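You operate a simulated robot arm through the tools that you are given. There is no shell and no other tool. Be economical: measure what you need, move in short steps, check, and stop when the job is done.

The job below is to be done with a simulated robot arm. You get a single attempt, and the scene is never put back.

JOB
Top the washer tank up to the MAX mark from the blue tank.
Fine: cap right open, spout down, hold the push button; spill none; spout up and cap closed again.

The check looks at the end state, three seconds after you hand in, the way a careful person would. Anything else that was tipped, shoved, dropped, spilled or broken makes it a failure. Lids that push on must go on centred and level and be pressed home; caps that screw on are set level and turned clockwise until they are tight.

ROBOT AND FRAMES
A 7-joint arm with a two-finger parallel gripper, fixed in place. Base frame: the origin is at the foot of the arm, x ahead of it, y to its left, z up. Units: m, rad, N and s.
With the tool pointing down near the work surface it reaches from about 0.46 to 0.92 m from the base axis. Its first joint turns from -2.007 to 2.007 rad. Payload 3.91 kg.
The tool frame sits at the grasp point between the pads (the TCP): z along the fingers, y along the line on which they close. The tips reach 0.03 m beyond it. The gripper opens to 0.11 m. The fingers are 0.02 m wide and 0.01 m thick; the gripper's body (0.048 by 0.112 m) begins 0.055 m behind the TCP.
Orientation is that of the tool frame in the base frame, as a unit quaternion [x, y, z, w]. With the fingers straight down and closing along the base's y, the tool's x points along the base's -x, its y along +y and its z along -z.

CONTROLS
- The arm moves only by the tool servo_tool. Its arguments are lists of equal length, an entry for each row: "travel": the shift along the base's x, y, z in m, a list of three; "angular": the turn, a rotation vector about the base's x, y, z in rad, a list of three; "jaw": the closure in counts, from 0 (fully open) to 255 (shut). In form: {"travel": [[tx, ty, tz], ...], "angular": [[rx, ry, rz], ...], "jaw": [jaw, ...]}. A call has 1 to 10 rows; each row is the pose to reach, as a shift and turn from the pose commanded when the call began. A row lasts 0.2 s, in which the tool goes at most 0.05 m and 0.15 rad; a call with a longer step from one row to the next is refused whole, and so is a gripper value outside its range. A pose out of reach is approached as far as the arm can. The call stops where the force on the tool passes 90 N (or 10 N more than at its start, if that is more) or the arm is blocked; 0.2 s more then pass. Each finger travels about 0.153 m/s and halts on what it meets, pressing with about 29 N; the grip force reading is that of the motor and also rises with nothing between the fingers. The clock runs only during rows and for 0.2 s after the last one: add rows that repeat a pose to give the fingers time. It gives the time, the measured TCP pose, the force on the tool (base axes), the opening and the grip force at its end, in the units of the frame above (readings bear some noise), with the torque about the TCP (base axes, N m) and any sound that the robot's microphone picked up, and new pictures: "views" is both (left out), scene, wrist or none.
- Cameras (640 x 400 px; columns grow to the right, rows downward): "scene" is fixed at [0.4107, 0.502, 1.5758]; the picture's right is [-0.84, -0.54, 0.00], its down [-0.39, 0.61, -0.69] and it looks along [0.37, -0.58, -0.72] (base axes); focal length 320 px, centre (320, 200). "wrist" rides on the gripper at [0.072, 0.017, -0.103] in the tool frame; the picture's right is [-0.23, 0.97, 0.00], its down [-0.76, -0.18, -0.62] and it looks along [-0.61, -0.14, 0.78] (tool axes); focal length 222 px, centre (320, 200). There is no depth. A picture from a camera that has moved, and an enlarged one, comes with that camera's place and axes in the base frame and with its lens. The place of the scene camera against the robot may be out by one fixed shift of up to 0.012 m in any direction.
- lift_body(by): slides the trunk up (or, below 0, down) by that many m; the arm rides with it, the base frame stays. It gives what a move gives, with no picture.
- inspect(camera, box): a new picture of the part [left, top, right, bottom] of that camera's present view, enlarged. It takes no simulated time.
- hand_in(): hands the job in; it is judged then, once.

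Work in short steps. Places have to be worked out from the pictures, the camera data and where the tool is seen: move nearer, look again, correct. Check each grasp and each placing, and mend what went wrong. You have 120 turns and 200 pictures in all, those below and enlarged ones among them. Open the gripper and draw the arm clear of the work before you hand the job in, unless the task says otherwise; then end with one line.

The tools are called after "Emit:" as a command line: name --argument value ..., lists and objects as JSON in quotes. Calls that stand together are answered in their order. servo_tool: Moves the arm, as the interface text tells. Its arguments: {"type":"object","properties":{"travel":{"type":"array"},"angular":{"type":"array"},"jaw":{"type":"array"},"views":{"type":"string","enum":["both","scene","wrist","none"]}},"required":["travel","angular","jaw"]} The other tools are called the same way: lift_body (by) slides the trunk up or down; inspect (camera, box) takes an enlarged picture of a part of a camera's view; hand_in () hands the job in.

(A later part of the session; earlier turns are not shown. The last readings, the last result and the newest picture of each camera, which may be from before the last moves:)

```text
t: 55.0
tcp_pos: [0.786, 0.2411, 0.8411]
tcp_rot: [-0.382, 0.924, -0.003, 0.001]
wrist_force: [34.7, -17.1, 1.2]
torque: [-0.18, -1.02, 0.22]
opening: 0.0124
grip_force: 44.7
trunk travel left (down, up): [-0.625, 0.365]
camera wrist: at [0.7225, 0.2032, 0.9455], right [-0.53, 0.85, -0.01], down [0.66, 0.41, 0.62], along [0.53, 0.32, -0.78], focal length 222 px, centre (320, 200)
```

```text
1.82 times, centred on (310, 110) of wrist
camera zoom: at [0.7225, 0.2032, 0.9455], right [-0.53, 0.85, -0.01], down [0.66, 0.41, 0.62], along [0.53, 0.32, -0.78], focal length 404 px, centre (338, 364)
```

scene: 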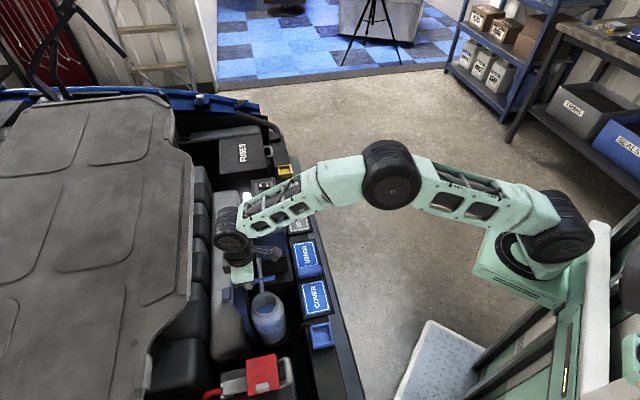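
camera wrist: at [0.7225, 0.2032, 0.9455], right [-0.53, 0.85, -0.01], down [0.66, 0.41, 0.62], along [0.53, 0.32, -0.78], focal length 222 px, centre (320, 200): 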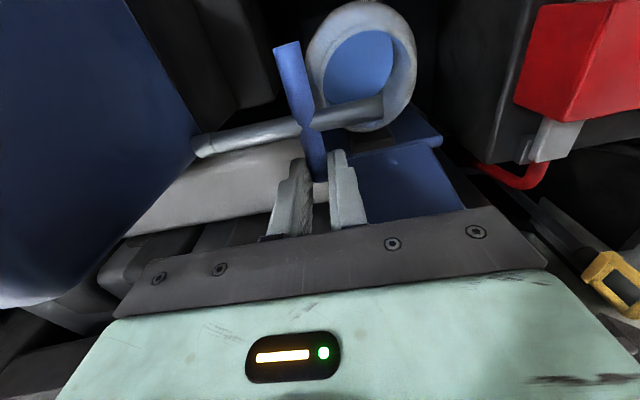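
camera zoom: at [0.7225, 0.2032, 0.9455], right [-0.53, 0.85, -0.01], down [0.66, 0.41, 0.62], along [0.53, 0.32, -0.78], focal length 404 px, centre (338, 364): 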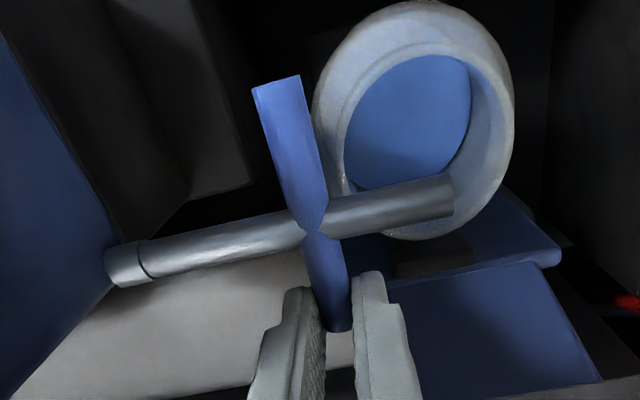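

The tip is now over the mouth, and a −r force of about 36 N shows I'm stretching the arc. I'll ease back 4 mm in r and push down 12 mm to see whether it's at its stop.

Emit:
servo_tool --travel '[[0.0028, -0.0028, -0.003], [0.0028, -0.0028, -0.007], [0.0028, -0.0028, -0.012], [0.0028, -0.0028, -0.012]]' --angular '[[0, 0, 0], [0, 0, 0], [0, 0, 0], [0, 0, 0]]' --jaw '[255, 255, 255, 255]' --views "wrist"

Emit:
inspect --camera "wrist" --box '[180, 0, 440, 220]'

Emit:
inspect --camera "scene" --box '[210, 200, 310, 330]'

```text
t: 56.0
tcp_pos: [0.7865, 0.2414, 0.8319]
tcp_rot: [-0.382, 0.924, -0.001, 0.002]
wrist_force: [17.0, -20.7, 32.6]
torque: [-0.36, -0.31, 0.1]
opening: 0.0124
grip_force: 45.2
trunk travel left (down, up): [-0.625, 0.365]
camera wrist: at [0.7227, 0.2026, 0.9362], right [-0.53, 0.85, 0.0], down [0.66, 0.41, 0.63], along [0.53, 0.33, -0.78], focal length 222 px, centre (320, 200)
```

wrist: 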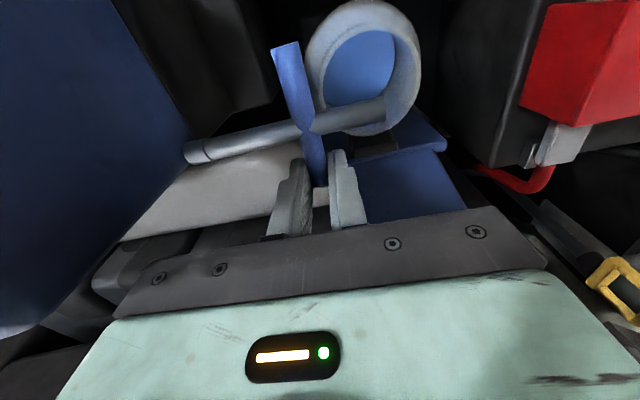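

```text
1.82 times, centred on (310, 110) of wrist
camera zoom: at [0.7227, 0.2026, 0.9362], right [-0.53, 0.85, 0.0], down [0.66, 0.41, 0.63], along [0.53, 0.33, -0.78], focal length 404 px, centre (338, 364)
```

zoom: 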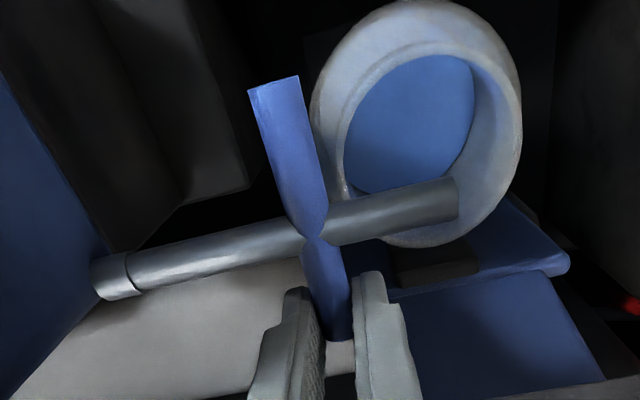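

```text
3.08 times, centred on (260, 265) of scene
camera zoom: at [0.4107, 0.502, 1.5758], right [-0.84, -0.54, 0.0], down [-0.39, 0.61, -0.69], along [0.37, -0.58, -0.72], focal length 984 px, centre (505, 0)
```

zoom: 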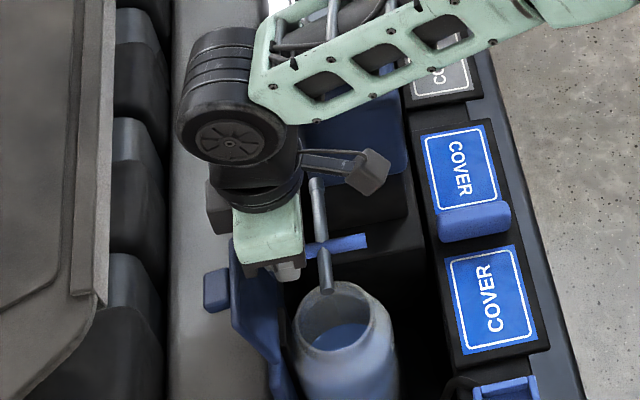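

The spout is horizontal (pivot and tip both at z≈0.807), with its tip over the mouth centre and against its stop. I'll release and rise.

Emit:
servo_tool --travel '[[0, 0, 0.002], [0, 0, 0.003], [0, 0, 0.04], [0, 0, 0.08], [0.0, 0, 0.12], [0, 0, 0.14]]' --angular '[[0, 0, 0], [0, 0, 0], [0, 0, 0], [0, 0, 0], [0, 0, 0], [0, 0, 0]]' --jaw '[180, 180, 180, 180, 180, 180]' --views "both"

Emit:
inspect --camera "scene" --box '[240, 275, 300, 350]'

Emit:
inspect --camera "wrist" --box '[220, 20, 420, 180]'

```text
t: 57.4
tcp_pos: [0.786, 0.2439, 0.9696]
tcp_rot: [-0.384, 0.924, 0.0, 0.0]
wrist_force: [-0.2, -0.2, 0.2]
torque: [0.03, -0.03, 0.01]
opening: 0.0323
grip_force: 0.0
trunk travel left (down, up): [-0.625, 0.365]
camera wrist: at [0.7226, 0.2044, 1.074], right [-0.53, 0.85, 0.0], down [0.66, 0.41, 0.62], along [0.53, 0.33, -0.78], focal length 222 px, centre (320, 200)
```

scene: 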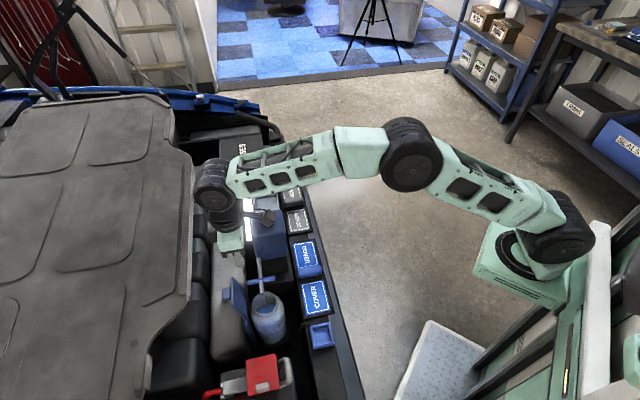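
wrist: 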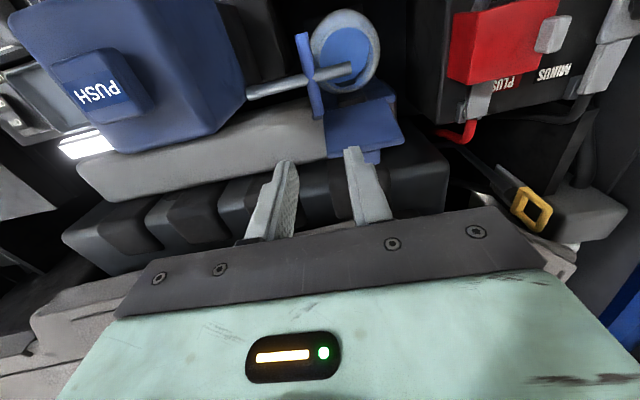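

```text
5.33 times, centred on (270, 312) of scene
camera zoom: at [0.4107, 0.502, 1.5758], right [-0.84, -0.54, 0.0], down [-0.39, 0.61, -0.69], along [0.37, -0.58, -0.72], focal length 1705 px, centre (587, -400)
```

zoom: 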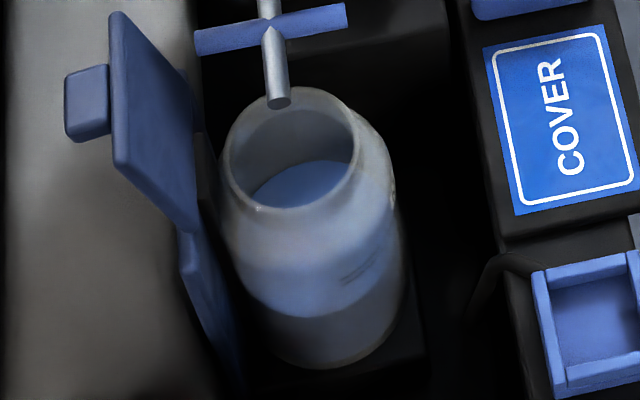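

```text
2.50 times, centred on (320, 100) of wrist
camera zoom: at [0.7226, 0.2044, 1.074], right [-0.53, 0.85, 0.0], down [0.66, 0.41, 0.62], along [0.53, 0.33, -0.78], focal length 555 px, centre (320, 450)
```

zoom: 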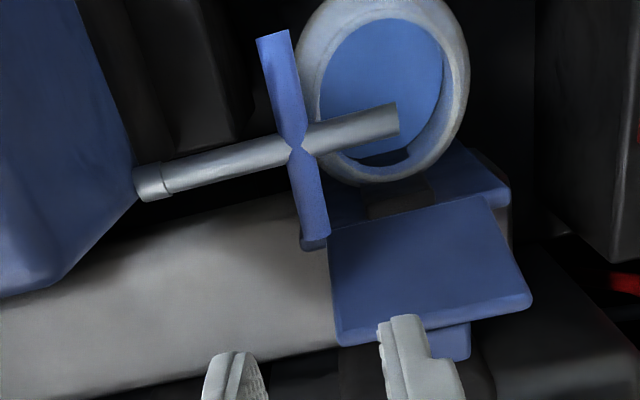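

The spout tip sits over the opening, about 8 mm from centre. PUSH is near (0.828, 0.107) with its top at z≈0.92. I'll close the fingers and position them just above it, tilted slightly so the camera keeps the jar in view.

Emit:
servo_tool --travel '[[0, -0.03, 0.015], [0.0, -0.065, 0.015], [0.01, -0.1, 0.012], [0.025, -0.125, 0.0094], [0.0368, -0.1424, 0.0094], [0.0368, -0.1424, 0.0094]]' --angular '[[0.044, -0.044, 0], [0.088, -0.088, 0], [0.13, -0.13, 0], [0.177, -0.177, 0], [0.177, -0.177, 0], [0.177, -0.177, 0]]' --jaw '[255, 255, 255, 255, 255, 255]' --views "both"

Emit:
inspect --camera "scene" --box '[220, 190, 310, 350]'

Emit:
inspect --camera "wrist" --box '[240, 0, 540, 220]'

```text
t: 58.8
tcp_pos: [0.8201, 0.1003, 0.978]
tcp_rot: [-0.381, 0.916, 0.047, 0.116]
wrist_force: [-0.4, -0.1, -1.3]
torque: [-0.04, 0.02, -0.02]
opening: 0.0
grip_force: 29.1
trunk travel left (down, up): [-0.625, 0.365]
camera wrist: at [0.7414, 0.0451, 1.0619], right [-0.53, 0.84, 0.06], down [0.54, 0.29, 0.79], along [0.65, 0.45, -0.61], focal length 222 px, centre (320, 200)
```

scene: 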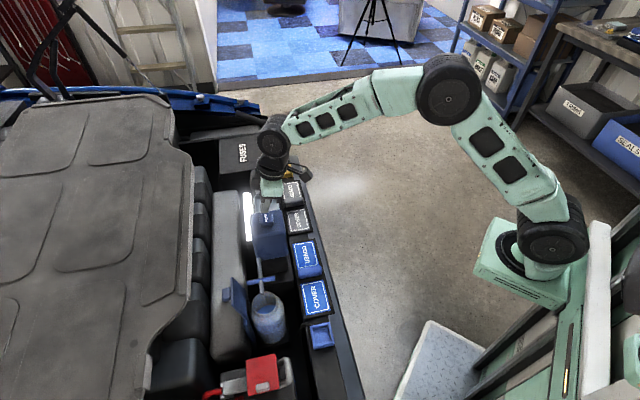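
wrist: 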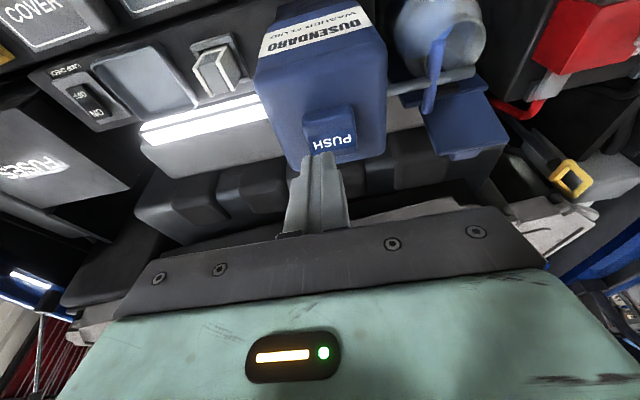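

```text
2.50 times, centred on (265, 270) of scene
camera zoom: at [0.4107, 0.502, 1.5758], right [-0.84, -0.54, 0.0], down [-0.39, 0.61, -0.69], along [0.37, -0.58, -0.72], focal length 799 px, centre (458, 25)
```

zoom: 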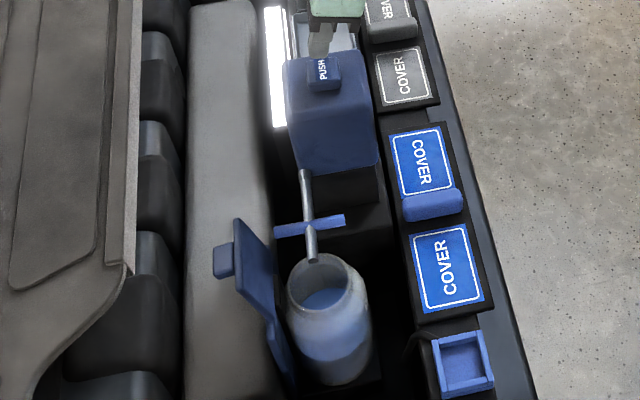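

```text
1.82 times, centred on (390, 110) of wrist
camera zoom: at [0.7414, 0.0451, 1.0619], right [-0.53, 0.84, 0.06], down [0.54, 0.29, 0.79], along [0.65, 0.45, -0.61], focal length 404 px, centre (193, 364)
```

zoom: 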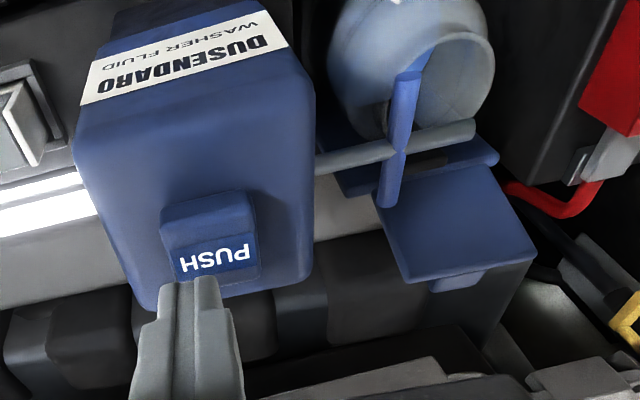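

My tip is about 10 mm off the button centre in r. I'll correct that and descend to light contact.

Emit:
servo_tool --travel '[[-0.005, 0.009, 0], [-0.005, 0.009, -0.015], [-0.005, 0.009, -0.023], [-0.005, 0.009, -0.023]]' --angular '[[0, 0, 0], [0, 0, 0], [0, 0, 0], [0, 0, 0]]' --jaw '[255, 255, 255, 255]' --views "wrist"

Emit:
inspect --camera "wrist" --box '[240, 0, 540, 220]'

```text
t: 59.8
tcp_pos: [0.8172, 0.1085, 0.9571]
tcp_rot: [-0.381, 0.916, 0.047, 0.116]
wrist_force: [-2.0, -1.3, 7.4]
torque: [0.02, 0.06, -0.01]
opening: 0.0
grip_force: 29.0
trunk travel left (down, up): [-0.625, 0.365]
heard: click
camera wrist: at [0.7367, 0.0538, 1.0392], right [-0.53, 0.84, 0.06], down [0.54, 0.29, 0.79], along [0.65, 0.45, -0.61], focal length 222 px, centre (320, 200)
```

wrist: 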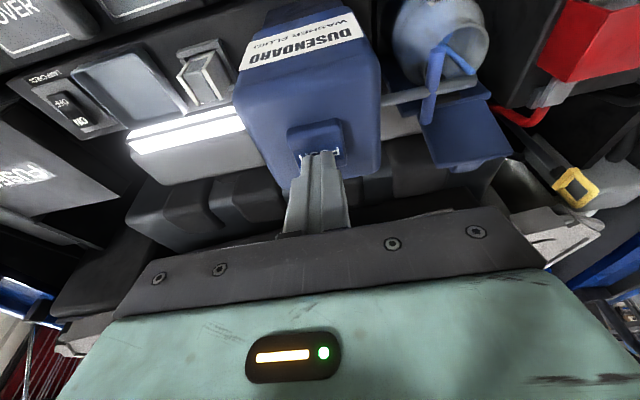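

```text
1.82 times, centred on (390, 110) of wrist
camera zoom: at [0.7367, 0.0538, 1.0392], right [-0.53, 0.84, 0.06], down [0.54, 0.29, 0.79], along [0.65, 0.45, -0.61], focal length 404 px, centre (193, 364)
```

zoom: 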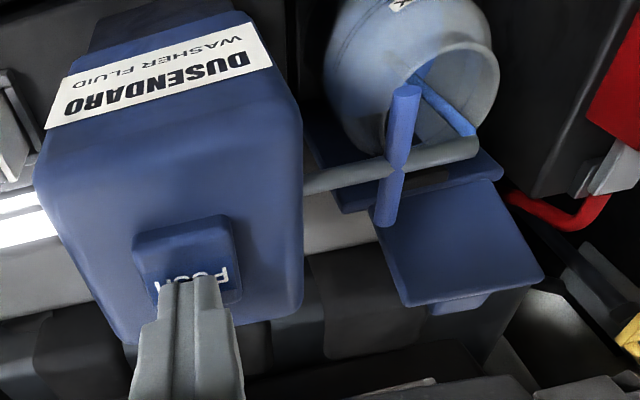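

A click was heard, and a stream runs from the spout into the jar. I'll hold and check the level with the scene camera.

Emit:
inspect --camera "scene" --box '[240, 275, 300, 350]'

Emit:
servo_tool --travel '[[0, 0, 0], [0, 0, 0], [0, 0, 0]]' --angular '[[0, 0, 0], [0, 0, 0], [0, 0, 0]]' --jaw '[255, 255, 255]' --views "none"

Emit:
inspect --camera "scene" --box '[240, 275, 300, 350]'

```text
5.33 times, centred on (270, 312) of scene
camera zoom: at [0.4107, 0.502, 1.5758], right [-0.84, -0.54, 0.0], down [-0.39, 0.61, -0.69], along [0.37, -0.58, -0.72], focal length 1705 px, centre (587, -400)
```

zoom: 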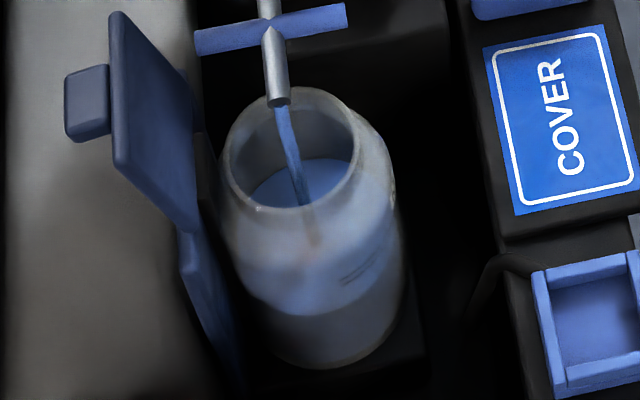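

```text
t: 60.6
tcp_pos: [0.8166, 0.1097, 0.9564]
tcp_rot: [-0.381, 0.916, 0.048, 0.116]
wrist_force: [1.4, 0.1, 8.4]
torque: [-0.05, 0.01, -0.01]
opening: 0.0
grip_force: 28.8
trunk travel left (down, up): [-0.625, 0.365]
```

```text
5.33 times, centred on (270, 312) of scene
camera zoom: at [0.4107, 0.502, 1.5758], right [-0.84, -0.54, 0.0], down [-0.39, 0.61, -0.69], along [0.37, -0.58, -0.72], focal length 1705 px, centre (587, -400)
```

zoom: 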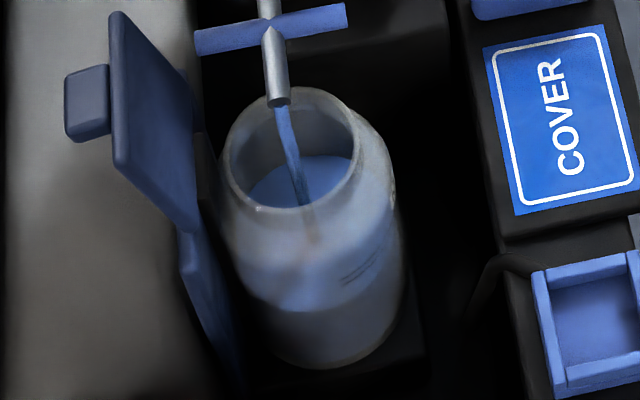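

The level is rising slowly, about 4 mm/s. I'll hold for another 2 s and recheck.

Emit:
servo_tool --travel '[[0, 0, 0], [0, 0, 0], [0, 0, 0], [0, 0, 0], [0, 0, 0], [0, 0, 0], [0, 0, 0], [0, 0, 0], [0, 0, 0]]' --angular '[[0, 0, 0], [0, 0, 0], [0, 0, 0], [0, 0, 0], [0, 0, 0], [0, 0, 0], [0, 0, 0], [0, 0, 0], [0, 0, 0]]' --jaw '[255, 255, 255, 255, 255, 255, 255, 255, 255]' --views "none"

Emit:
inspect --camera "scene" --box '[240, 275, 300, 350]'

Emit:
inspect --camera "wrist" --box '[380, 0, 500, 80]'

```text
t: 62.6
tcp_pos: [0.8175, 0.1083, 0.956]
tcp_rot: [-0.381, 0.916, 0.047, 0.116]
wrist_force: [4.2, 0.3, 9.9]
torque: [-0.02, -0.13, 0.04]
opening: 0.0
grip_force: 29.0
trunk travel left (down, up): [-0.625, 0.365]
```

```text
5.33 times, centred on (270, 312) of scene
camera zoom: at [0.4107, 0.502, 1.5758], right [-0.84, -0.54, 0.0], down [-0.39, 0.61, -0.69], along [0.37, -0.58, -0.72], focal length 1705 px, centre (587, -400)
```

zoom: 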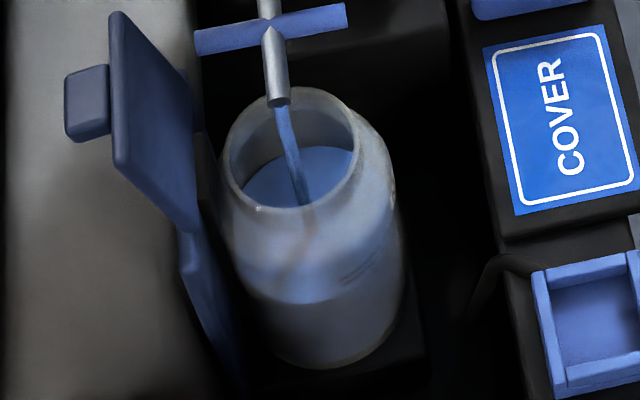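

```text
5.00 times, centred on (440, 40) of wrist
camera zoom: at [0.7367, 0.0539, 1.0389], right [-0.53, 0.84, 0.06], down [0.54, 0.29, 0.79], along [0.65, 0.45, -0.61], focal length 1111 px, centre (-280, 1000)
```

zoom: 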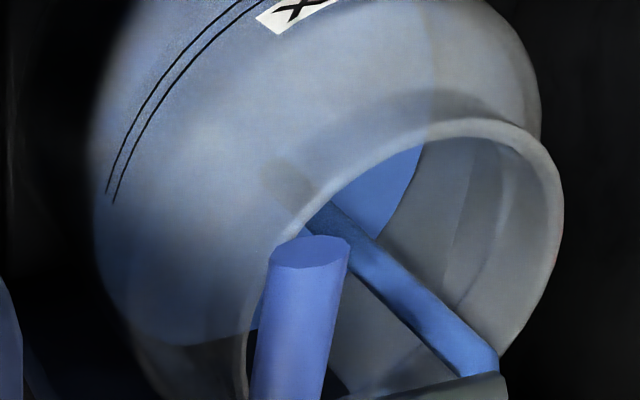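

About 15 px of the roughly 39 px needed. I'll hold for another 3 s in two calls.

Emit:
servo_tool --travel '[[0, 0, 0], [0, 0, 0], [0, 0, 0], [0, 0, 0], [0, 0, 0], [0, 0, 0], [0, 0, 0], [0, 0, 0], [0, 0, 0], [0, 0, 0]]' --angular '[[0, 0, 0], [0, 0, 0], [0, 0, 0], [0, 0, 0], [0, 0, 0], [0, 0, 0], [0, 0, 0], [0, 0, 0], [0, 0, 0], [0, 0, 0]]' --jaw '[255, 255, 255, 255, 255, 255, 255, 255, 255, 255]' --views "none"

Emit:
inspect --camera "scene" --box '[240, 275, 300, 350]'

Emit:
inspect --camera "wrist" --box '[380, 0, 500, 80]'

```text
t: 64.8
tcp_pos: [0.8163, 0.1083, 0.9554]
tcp_rot: [-0.381, 0.916, 0.048, 0.115]
wrist_force: [3.5, 0.9, 11.3]
torque: [-0.05, -0.07, 0.0]
opening: 0.0001
grip_force: 29.2
trunk travel left (down, up): [-0.625, 0.365]
```

```text
5.33 times, centred on (270, 312) of scene
camera zoom: at [0.4107, 0.502, 1.5758], right [-0.84, -0.54, 0.0], down [-0.39, 0.61, -0.69], along [0.37, -0.58, -0.72], focal length 1705 px, centre (587, -400)
```

zoom: 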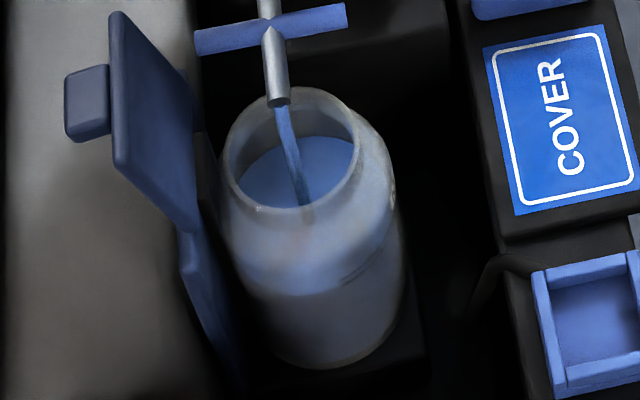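

```text
5.00 times, centred on (440, 40) of wrist
camera zoom: at [0.7366, 0.0539, 1.0389], right [-0.53, 0.84, 0.06], down [0.54, 0.29, 0.79], along [0.65, 0.45, -0.61], focal length 1111 px, centre (-280, 1000)
```

zoom: 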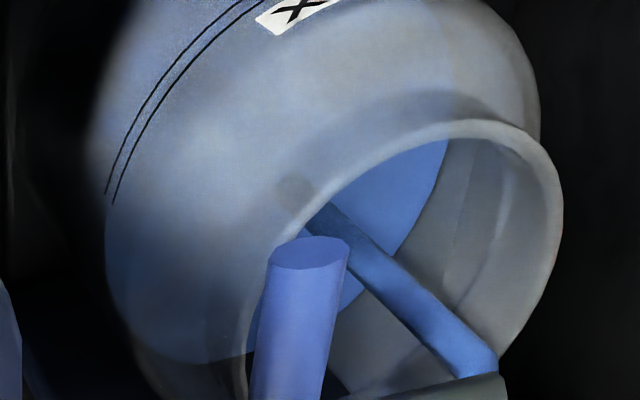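

Only about 12 px remain, so I'll hold 1.2 s more and check again.

Emit:
servo_tool --travel '[[0, 0, 0], [0, 0, 0], [0, 0, 0], [0, 0, 0], [0, 0, 0]]' --angular '[[0, 0, 0], [0, 0, 0], [0, 0, 0], [0, 0, 0], [0, 0, 0]]' --jaw '[255, 255, 255, 255, 255]' --views "none"

Emit:
inspect --camera "scene" --box '[256, 310, 286, 345]'

Emit:
inspect --camera "wrist" --box '[380, 0, 500, 80]'

```text
t: 66.0
tcp_pos: [0.8162, 0.1083, 0.9563]
tcp_rot: [-0.381, 0.916, 0.048, 0.115]
wrist_force: [3.3, -0.1, 9.5]
torque: [-0.04, -0.03, 0.01]
opening: 0.0001
grip_force: 28.9
trunk travel left (down, up): [-0.625, 0.365]
```

```text
11.43 times, centred on (271, 328) of scene
camera zoom: at [0.4107, 0.502, 1.5758], right [-0.84, -0.54, 0.0], down [-0.39, 0.61, -0.69], along [0.37, -0.58, -0.72], focal length 3654 px, centre (880, -1257)
```

zoom: 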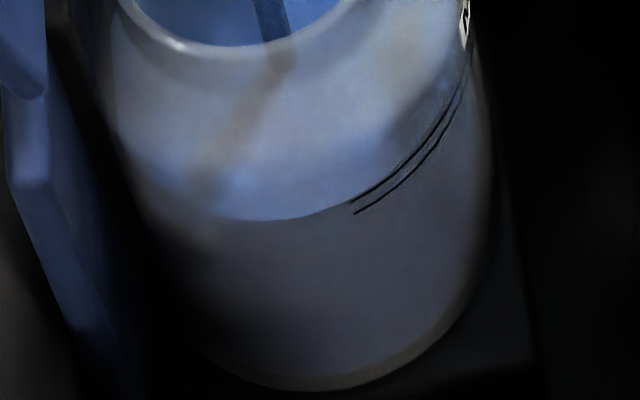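

```text
5.00 times, centred on (440, 40) of wrist
camera zoom: at [0.7366, 0.0539, 1.0389], right [-0.53, 0.84, 0.06], down [0.54, 0.29, 0.79], along [0.65, 0.45, -0.61], focal length 1111 px, centre (-280, 1000)
```

zoom: 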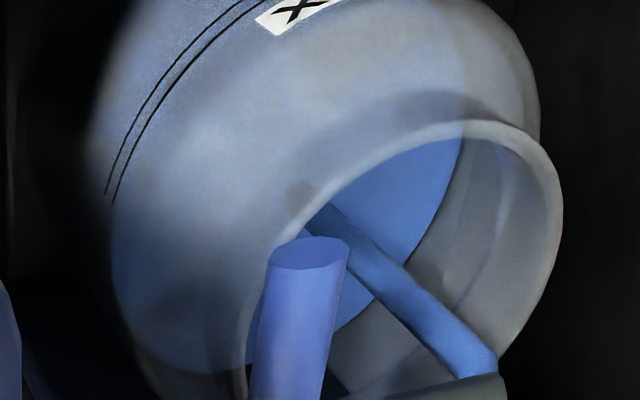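

The zoom shows the liquid edge meeting the MAX lines now, so I'm releasing immediately.

Emit:
servo_tool --travel '[[0, 0, 0.03], [0, 0, 0.07], [0, 0, 0.07]]' --angular '[[0, 0, 0], [0, 0, 0], [0, 0, 0]]' --jaw '[255, 255, 255]' --views "wrist"

Emit:
inspect --camera "scene" --box '[256, 310, 286, 345]'

Emit:
inspect --camera "scene" --box '[240, 275, 300, 350]'

```text
t: 66.8
tcp_pos: [0.8156, 0.108, 1.0246]
tcp_rot: [-0.38, 0.917, 0.047, 0.115]
wrist_force: [0.6, 0.7, -0.2]
torque: [0.0, -0.06, 0.02]
opening: 0.0
grip_force: 29.2
trunk travel left (down, up): [-0.625, 0.365]
camera wrist: at [0.7362, 0.0535, 1.1086], right [-0.53, 0.84, 0.06], down [0.54, 0.29, 0.79], along [0.65, 0.45, -0.61], focal length 222 px, centre (320, 200)
```

wrist: 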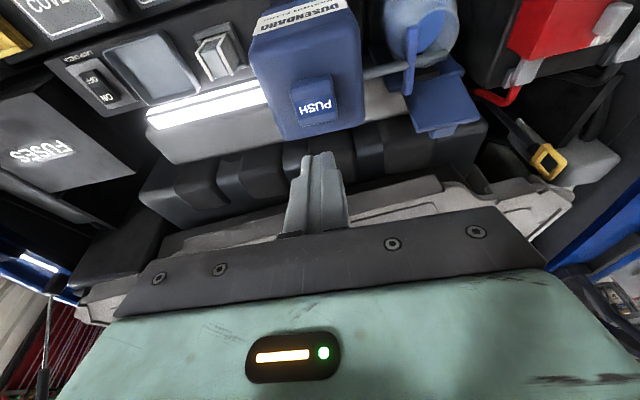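

```text
11.43 times, centred on (271, 328) of scene
camera zoom: at [0.4107, 0.502, 1.5758], right [-0.84, -0.54, 0.0], down [-0.39, 0.61, -0.69], along [0.37, -0.58, -0.72], focal length 3654 px, centre (880, -1257)
```

zoom: 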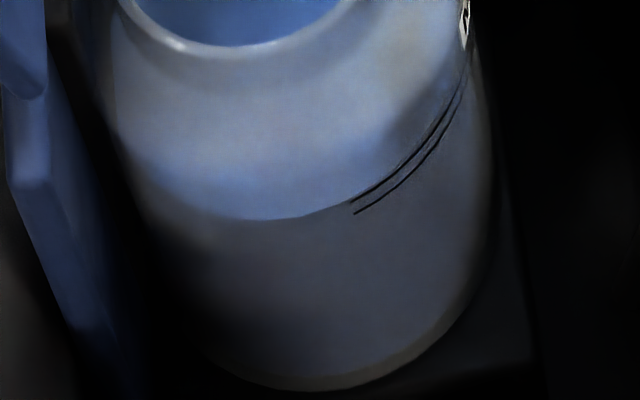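

```text
5.33 times, centred on (270, 312) of scene
camera zoom: at [0.4107, 0.502, 1.5758], right [-0.84, -0.54, 0.0], down [-0.39, 0.61, -0.69], along [0.37, -0.58, -0.72], focal length 1705 px, centre (587, -400)
```

zoom: 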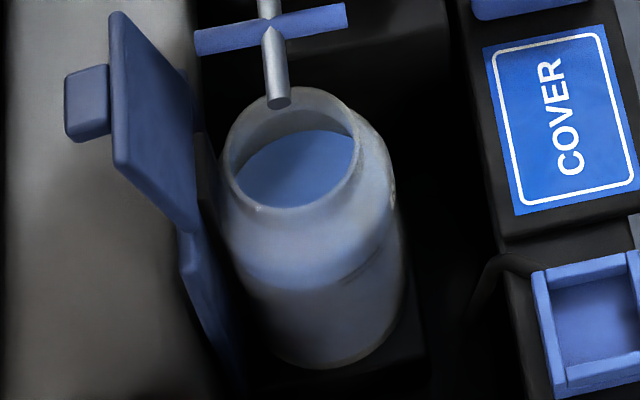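

The flow has stopped, and the level appears at the upper MAX line. I'll verify from the near side at a straight-on view.

Emit:
servo_tool --travel '[[-0.045, 0.005, 0], [-0.09, 0.01, 0], [-0.13, 0.02, -0.02], [-0.16, 0.025, -0.05], [-0.18, 0.03, -0.08], [-0.19, 0.035, -0.11], [-0.19, 0.035, -0.12]]' --angular '[[0.04, -0.04, 0], [0.08, -0.08, 0], [0.12, -0.12, 0], [0.16, -0.16, 0], [0.191, -0.191, 0], [0.191, -0.191, 0], [0.191, -0.191, 0]]' --jaw '[255, 255, 200, 100, 0, 0, 0]' --views "wrist"

Emit:
inspect --camera "wrist" --box '[270, 50, 390, 140]'

```text
t: 68.4
tcp_pos: [0.6264, 0.1428, 0.904]
tcp_rot: [-0.37, 0.893, 0.099, 0.237]
wrist_force: [-0.8, -0.7, -0.2]
torque: [-0.02, 0.01, 0.01]
opening: 0.11
grip_force: 0.0
trunk travel left (down, up): [-0.625, 0.365]
camera wrist: at [0.5343, 0.0759, 0.9597], right [-0.55, 0.83, 0.11], down [0.37, 0.12, 0.92], along [0.75, 0.55, -0.38], focal length 222 px, centre (320, 200)
```

wrist: 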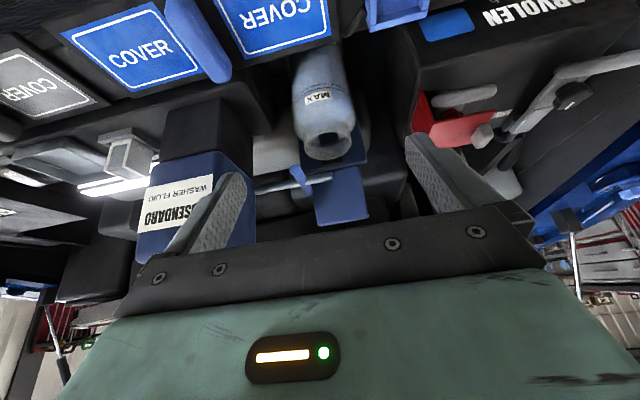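

```text
4.44 times, centred on (330, 95) of wrist
camera zoom: at [0.5343, 0.0759, 0.9597], right [-0.55, 0.83, 0.11], down [0.37, 0.12, 0.92], along [0.75, 0.55, -0.38], focal length 987 px, centre (276, 667)
```

zoom: 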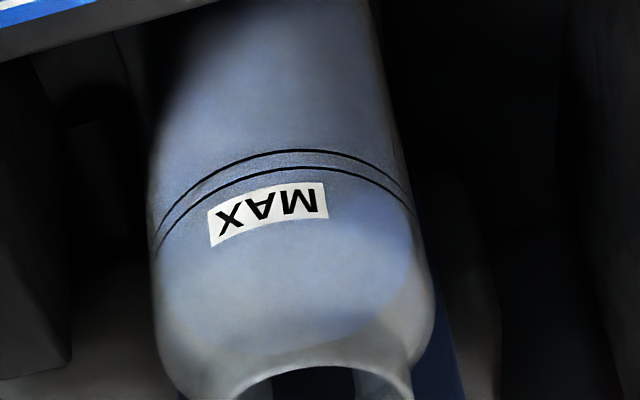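

Emit:
inspect --camera "wrist" --box '[295, 70, 355, 110]'

Emit:
inspect --camera "scene" --box '[264, 318, 286, 334]'

```text
10.00 times, centred on (325, 90) of wrist
camera zoom: at [0.5343, 0.0759, 0.9597], right [-0.55, 0.83, 0.11], down [0.37, 0.12, 0.92], along [0.75, 0.55, -0.38], focal length 2221 px, centre (270, 1300)
```

zoom: 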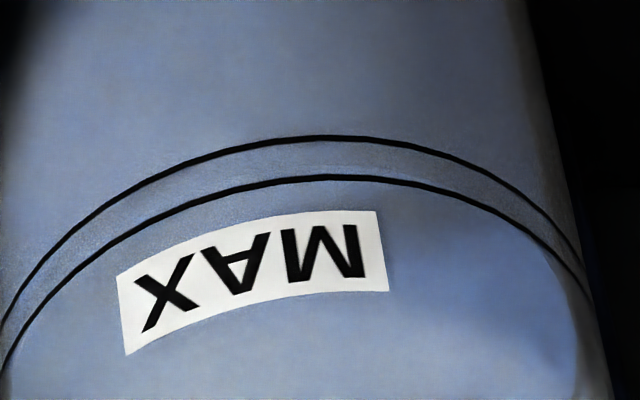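

```text
16.00 times, centred on (275, 326) of scene
camera zoom: at [0.4107, 0.502, 1.5758], right [-0.84, -0.54, 0.0], down [-0.39, 0.61, -0.69], along [0.37, -0.58, -0.72], focal length 5115 px, centre (1040, -1816)
```

zoom: 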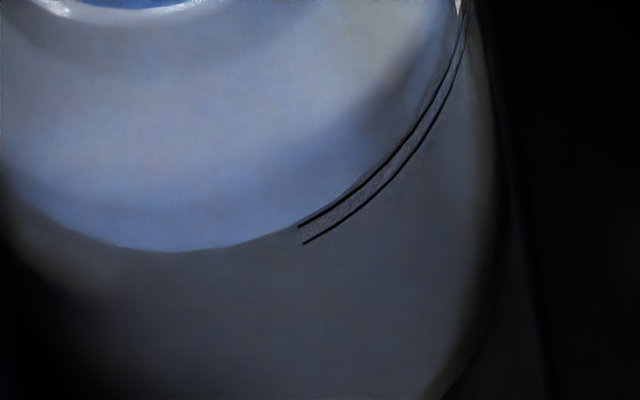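

The level sits at the MAX lines, with the apparent edge at the upper line and the true level a touch below because of the wall. Next is raising the spout, so I'm returning above the bar's far end with the same vertical grasp pose.

Emit:
servo_tool --travel '[[0.01, 0.01, 0.045], [0.03, 0.025, 0.08], [0.065, 0.045, 0.09], [0.1, 0.065, 0.085], [0.135, 0.085, 0.075], [0.16, 0.0985, 0.066], [0.16, 0.0985, 0.066]]' --angular '[[-0.05, 0.05, 0], [-0.14, 0.14, 0], [-0.23, 0.23, 0], [-0.32, 0.32, 0], [-0.37, 0.37, 0], [-0.37, 0.37, 0], [-0.37, 0.37, 0]]' --jaw '[0, 60, 120, 170, 170, 170, 170]' --views "wrist"

Emit:
inspect --camera "wrist" --box '[220, 20, 420, 180]'

```text
t: 70.0
tcp_pos: [0.7865, 0.244, 0.9708]
tcp_rot: [-0.383, 0.924, -0.001, -0.003]
wrist_force: [-0.5, 0.3, -0.1]
torque: [0.0, -0.01, -0.02]
opening: 0.0366
grip_force: 0.1
trunk travel left (down, up): [-0.625, 0.365]
camera wrist: at [0.7238, 0.2053, 1.0752], right [-0.53, 0.85, 0.0], down [0.67, 0.42, 0.62], along [0.53, 0.33, -0.79], focal length 222 px, centre (320, 200)
```

wrist: 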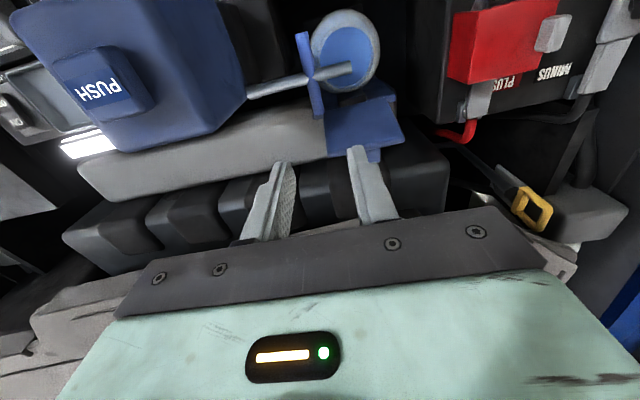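

```text
2.50 times, centred on (320, 100) of wrist
camera zoom: at [0.7238, 0.2053, 1.0752], right [-0.53, 0.85, 0.0], down [0.67, 0.42, 0.62], along [0.53, 0.33, -0.79], focal length 555 px, centre (320, 450)
```

zoom: 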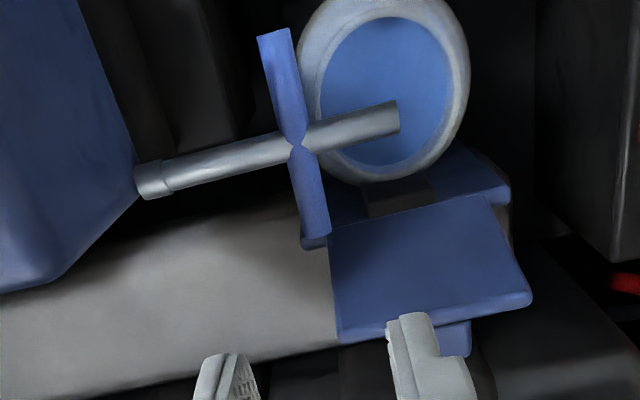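

The bar end is at r≈−0.387, s≈0.735. I'll descend over it and grip.

Emit:
servo_tool --travel '[[0.0014, -0.0034, -0.04], [0.0014, -0.0034, -0.08], [0.0014, -0.0034, -0.115], [0.0014, -0.0034, -0.142], [0.0014, -0.0034, -0.142], [0.0014, -0.0034, -0.142], [0.0014, -0.0034, -0.142], [0.0014, -0.0034, -0.142]]' --angular '[[0, 0, 0], [0, 0, 0], [0, 0, 0], [0, 0, 0], [0, 0, 0], [0, 0, 0], [0, 0, 0], [0, 0, 0]]' --jaw '[170, 170, 170, 170, 170, 255, 255, 255]' --views "wrist"

Emit:
inspect --camera "wrist" --box '[180, 0, 440, 220]'

```text
t: 71.8
tcp_pos: [0.7859, 0.2404, 0.8281]
tcp_rot: [-0.384, 0.923, 0.0, -0.002]
wrist_force: [-10.9, 9.1, -1.9]
torque: [0.24, 0.08, -0.01]
opening: 0.0123
grip_force: 45.5
trunk travel left (down, up): [-0.625, 0.365]
camera wrist: at [0.7241, 0.2027, 0.9336], right [-0.53, 0.85, 0.0], down [0.67, 0.42, 0.62], along [0.52, 0.33, -0.79], focal length 222 px, centre (320, 200)
```

wrist: 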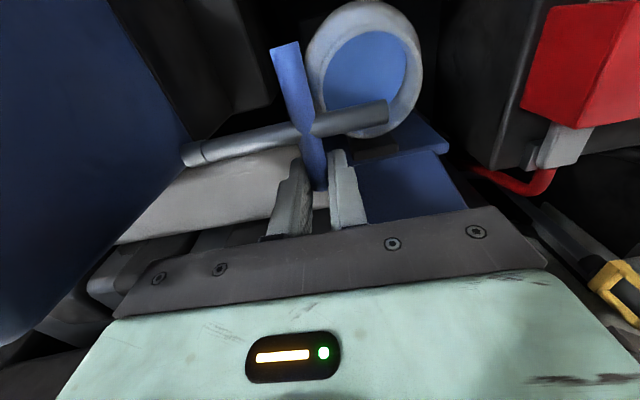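

```text
1.82 times, centred on (310, 110) of wrist
camera zoom: at [0.7241, 0.2027, 0.9336], right [-0.53, 0.85, 0.0], down [0.67, 0.42, 0.62], along [0.52, 0.33, -0.79], focal length 404 px, centre (338, 364)
```

zoom: 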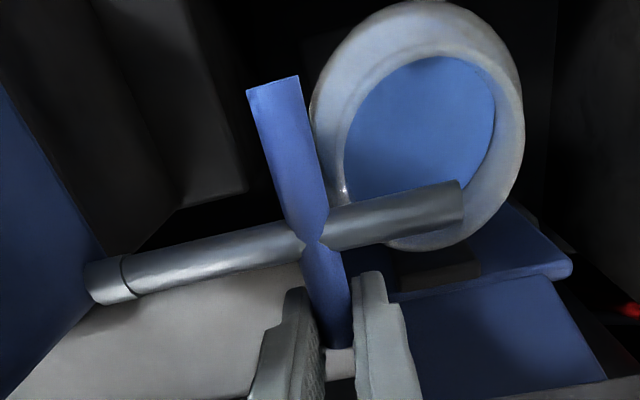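

The bar is gripped. Fitting the TCP points gives an arc centre at (r −.439, z .8345) with R≈0.055. I'll run it in reverse to raise the spout halfway first.

Emit:
servo_tool --travel '[[0, 0, 0.01], [0, 0, 0.02], [0.002, -0.002, 0.028], [0.0046, -0.0046, 0.035], [0.0107, -0.0107, 0.0455], [0.0107, -0.0107, 0.0455]]' --angular '[[0, 0, 0], [0, 0, 0], [0, 0, 0], [0, 0, 0], [0, 0, 0], [0, 0, 0]]' --jaw '[255, 255, 255, 255, 255, 255]' --views "wrist"

```text
t: 73.2
tcp_pos: [0.7991, 0.2293, 0.8742]
tcp_rot: [-0.383, 0.924, -0.002, -0.002]
wrist_force: [-0.6, 1.4, -2.7]
torque: [0.23, -0.05, -0.01]
opening: 0.012
grip_force: 45.4
trunk travel left (down, up): [-0.625, 0.365]
camera wrist: at [0.7364, 0.1903, 0.9795], right [-0.53, 0.85, 0.0], down [0.67, 0.42, 0.62], along [0.53, 0.33, -0.78], focal length 222 px, centre (320, 200)
```

wrist: 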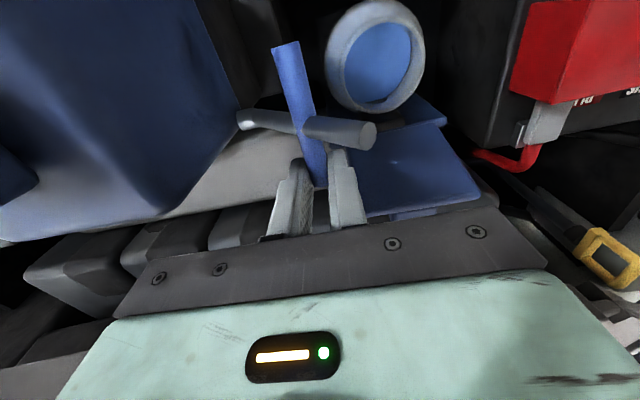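

The spout is rising with negligible force. Finishing the arc to vertical and pressing slightly against the stop.

Emit:
servo_tool --travel '[[0.0078, -0.0078, 0.0079], [0.0168, -0.0168, 0.0129], [0.0263, -0.0263, 0.0146], [0.03, -0.03, 0.0143], [0.03, -0.03, 0.0143]]' --angular '[[0, 0, 0], [0, 0, 0], [0, 0, 0], [0, 0, 0], [0, 0, 0]]' --jaw '[255, 255, 255, 255, 255]' --views "wrist"

Emit:
inspect --camera "scene" --box '[220, 190, 310, 300]'

```text
t: 74.4
tcp_pos: [0.8277, 0.2007, 0.8882]
tcp_rot: [-0.383, 0.924, 0.0, -0.003]
wrist_force: [-12.2, 7.7, 2.5]
torque: [0.35, 0.03, -0.07]
opening: 0.0121
grip_force: 45.6
trunk travel left (down, up): [-0.625, 0.365]
camera wrist: at [0.7647, 0.1622, 0.9944], right [-0.53, 0.85, 0.0], down [0.67, 0.42, 0.62], along [0.52, 0.33, -0.79], focal length 222 px, centre (320, 200)
```

wrist: 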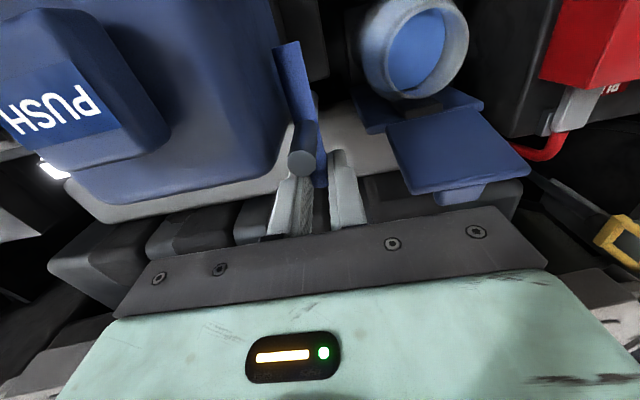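

```text
3.64 times, centred on (265, 245) of scene
camera zoom: at [0.4107, 0.502, 1.5758], right [-0.84, -0.54, 0.0], down [-0.39, 0.61, -0.69], along [0.37, -0.58, -0.72], focal length 1162 px, centre (520, 36)
```

zoom: 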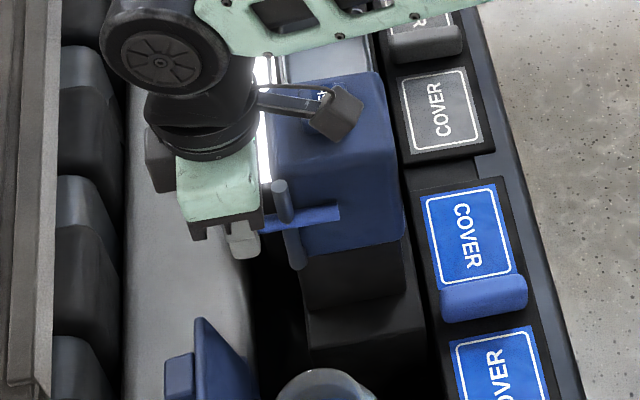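

The picture matches the original spout-up state and the bar is at its stop. I'll release, rise, and move to the pose above the open lid (the earlier retreat pose).

Emit:
servo_tool --travel '[[-0.001, 0.001, 0], [-0.001, 0.001, 0], [-0.001, 0.001, 0.035], [-0.001, 0.001, 0.075], [-0.005, 0.02, 0.1], [-0.02, 0.05, 0.1], [-0.04, 0.075, 0.095], [-0.057, 0.085, 0.09], [-0.057, 0.085, 0.09]]' --angular '[[0, 0, 0], [0, 0, 0], [0, 0, 0], [0, 0, 0], [0.08, -0.08, 0], [0.16, -0.16, 0], [0.2475, -0.2475, 0], [0.2475, -0.2475, 0], [0.2475, -0.2475, 0]]' --jaw '[180, 180, 180, 180, 150, 150, 150, 150, 150]' --views "both"

Emit:
inspect --camera "scene" --box '[210, 190, 310, 350]'

```text
t: 76.4
tcp_pos: [0.7709, 0.2834, 0.9788]
tcp_rot: [-0.377, 0.91, 0.066, 0.16]
wrist_force: [-0.2, -0.3, 1.4]
torque: [0.0, 0.01, -0.01]
opening: 0.0454
grip_force: 0.0
trunk travel left (down, up): [-0.625, 0.365]
camera wrist: at [0.6866, 0.2234, 1.0529], right [-0.54, 0.84, 0.08], down [0.48, 0.23, 0.85], along [0.69, 0.49, -0.53], focal length 222 px, centre (320, 200)
```

scene: 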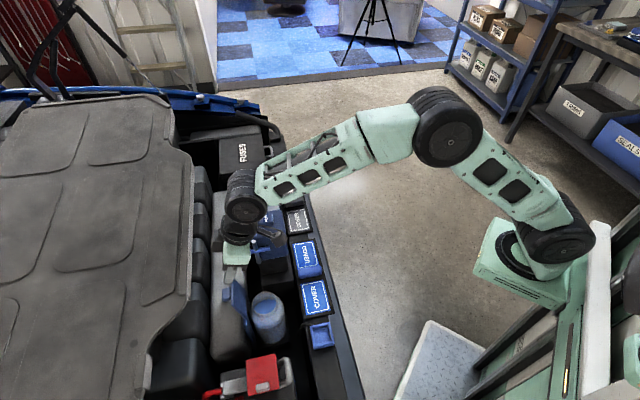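
wrist: 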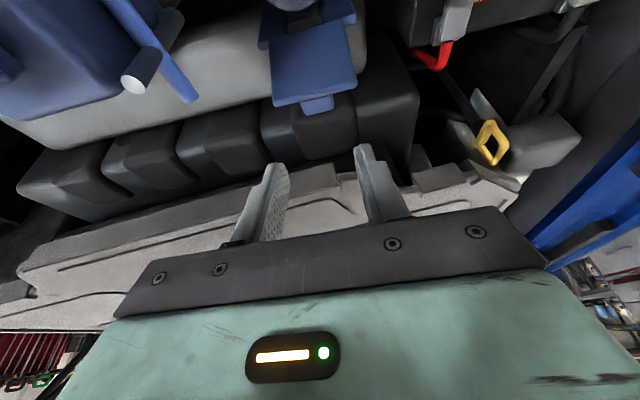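

```text
2.50 times, centred on (260, 270) of scene
camera zoom: at [0.4107, 0.502, 1.5758], right [-0.84, -0.54, 0.0], down [-0.39, 0.61, -0.69], along [0.37, -0.58, -0.72], focal length 799 px, centre (470, 25)
```

zoom: 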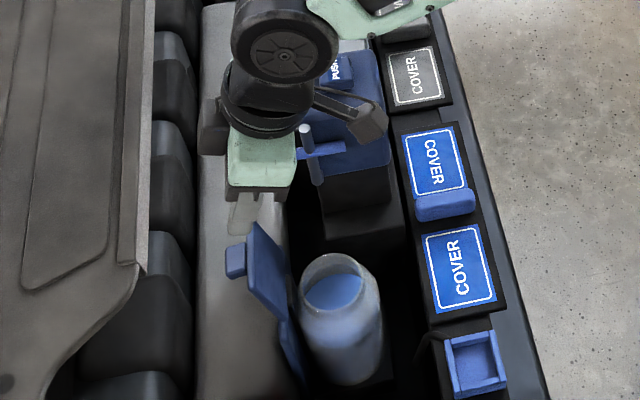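

The spout stays up. I'll re-enter along the reverse of the earlier exit path, straddling the tab behind the lid.

Emit:
servo_tool --travel '[[0.01, 0.01, -0.03], [0.017, 0.017, -0.066], [0.024, 0.024, -0.095], [0.031, 0.031, -0.121], [0.034, 0.034, -0.134], [0.034, 0.034, -0.134]]' --angular '[[0, 0, 0], [0, 0, 0], [0, 0, 0], [0, 0, 0], [0, 0, 0], [0, 0, 0]]' --jaw '[150, 150, 150, 150, 150, 150]' --views "wrist"

Emit:
inspect --camera "scene" --box '[210, 240, 310, 350]'

```text
t: 77.8
tcp_pos: [0.807, 0.3186, 0.8456]
tcp_rot: [-0.377, 0.91, 0.066, 0.159]
wrist_force: [1.0, 0.4, 0.8]
torque: [0.0, -0.01, 0.0]
opening: 0.0454
grip_force: 0.1
trunk travel left (down, up): [-0.625, 0.365]
camera wrist: at [0.7212, 0.2574, 0.9183], right [-0.54, 0.84, 0.08], down [0.48, 0.23, 0.84], along [0.69, 0.49, -0.53], focal length 222 px, centre (320, 200)
```

wrist: 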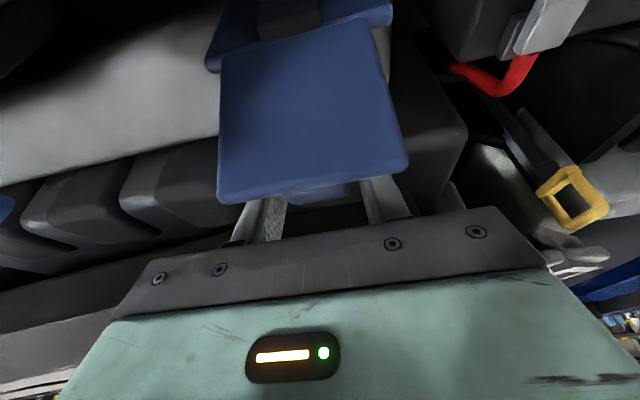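

```text
3.64 times, centred on (260, 295) of scene
camera zoom: at [0.4107, 0.502, 1.5758], right [-0.84, -0.54, 0.0], down [-0.39, 0.61, -0.69], along [0.37, -0.58, -0.72], focal length 1162 px, centre (538, -146)
```

zoom: 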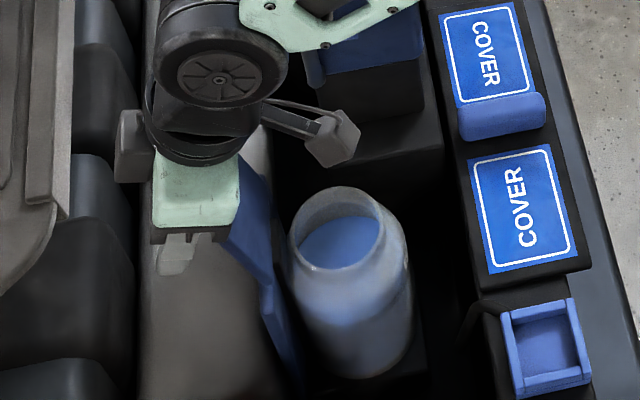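

The fingers are behind the lid, straddling the tab. I'll drag it back toward closed, past vertical.

Emit:
servo_tool --travel '[[-0.007, -0.007, 0.003], [-0.014, -0.014, 0.006], [-0.021, -0.021, 0.01], [-0.028, -0.028, 0.013], [-0.035, -0.035, 0.014], [-0.042, -0.042, 0.014], [-0.042, -0.042, 0.014]]' --angular '[[0, 0, 0], [0, 0, 0], [0, 0, 0], [0, 0, 0], [0, 0, 0], [0, 0, 0], [0, 0, 0]]' --jaw '[150, 150, 150, 150, 150, 150, 150]' --views "wrist"

Emit:
inspect --camera "scene" --box '[210, 240, 310, 350]'

```text
t: 79.4
tcp_pos: [0.7624, 0.2749, 0.859]
tcp_rot: [-0.378, 0.91, 0.067, 0.159]
wrist_force: [0.1, -0.8, 0.9]
torque: [0.01, 0.0, 0.02]
opening: 0.0452
grip_force: 0.0
trunk travel left (down, up): [-0.625, 0.365]
camera wrist: at [0.6789, 0.2153, 0.9329], right [-0.54, 0.84, 0.08], down [0.48, 0.23, 0.84], along [0.69, 0.49, -0.53], focal length 222 px, centre (320, 200)
```

wrist: 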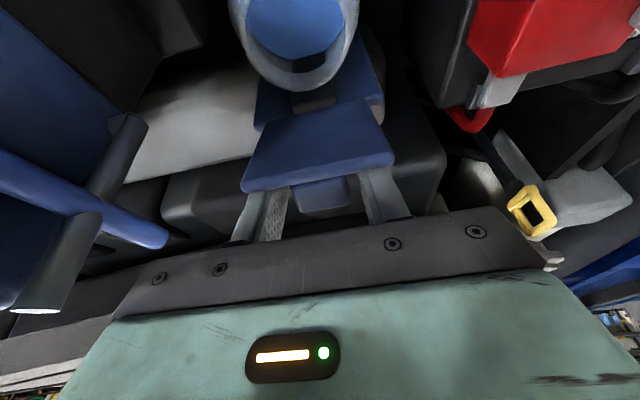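

```text
3.64 times, centred on (260, 295) of scene
camera zoom: at [0.4107, 0.502, 1.5758], right [-0.84, -0.54, 0.0], down [-0.39, 0.61, -0.69], along [0.37, -0.58, -0.72], focal length 1162 px, centre (538, -146)
```

zoom: 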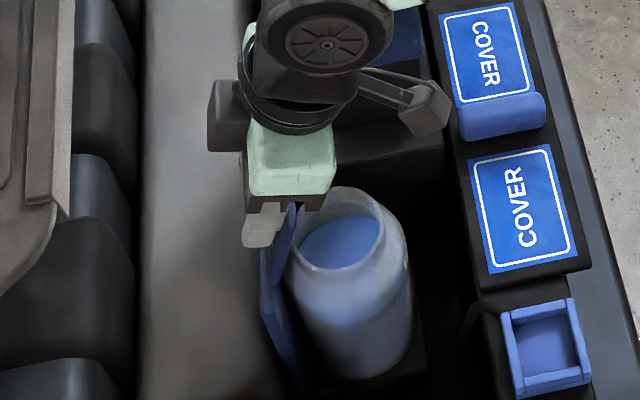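

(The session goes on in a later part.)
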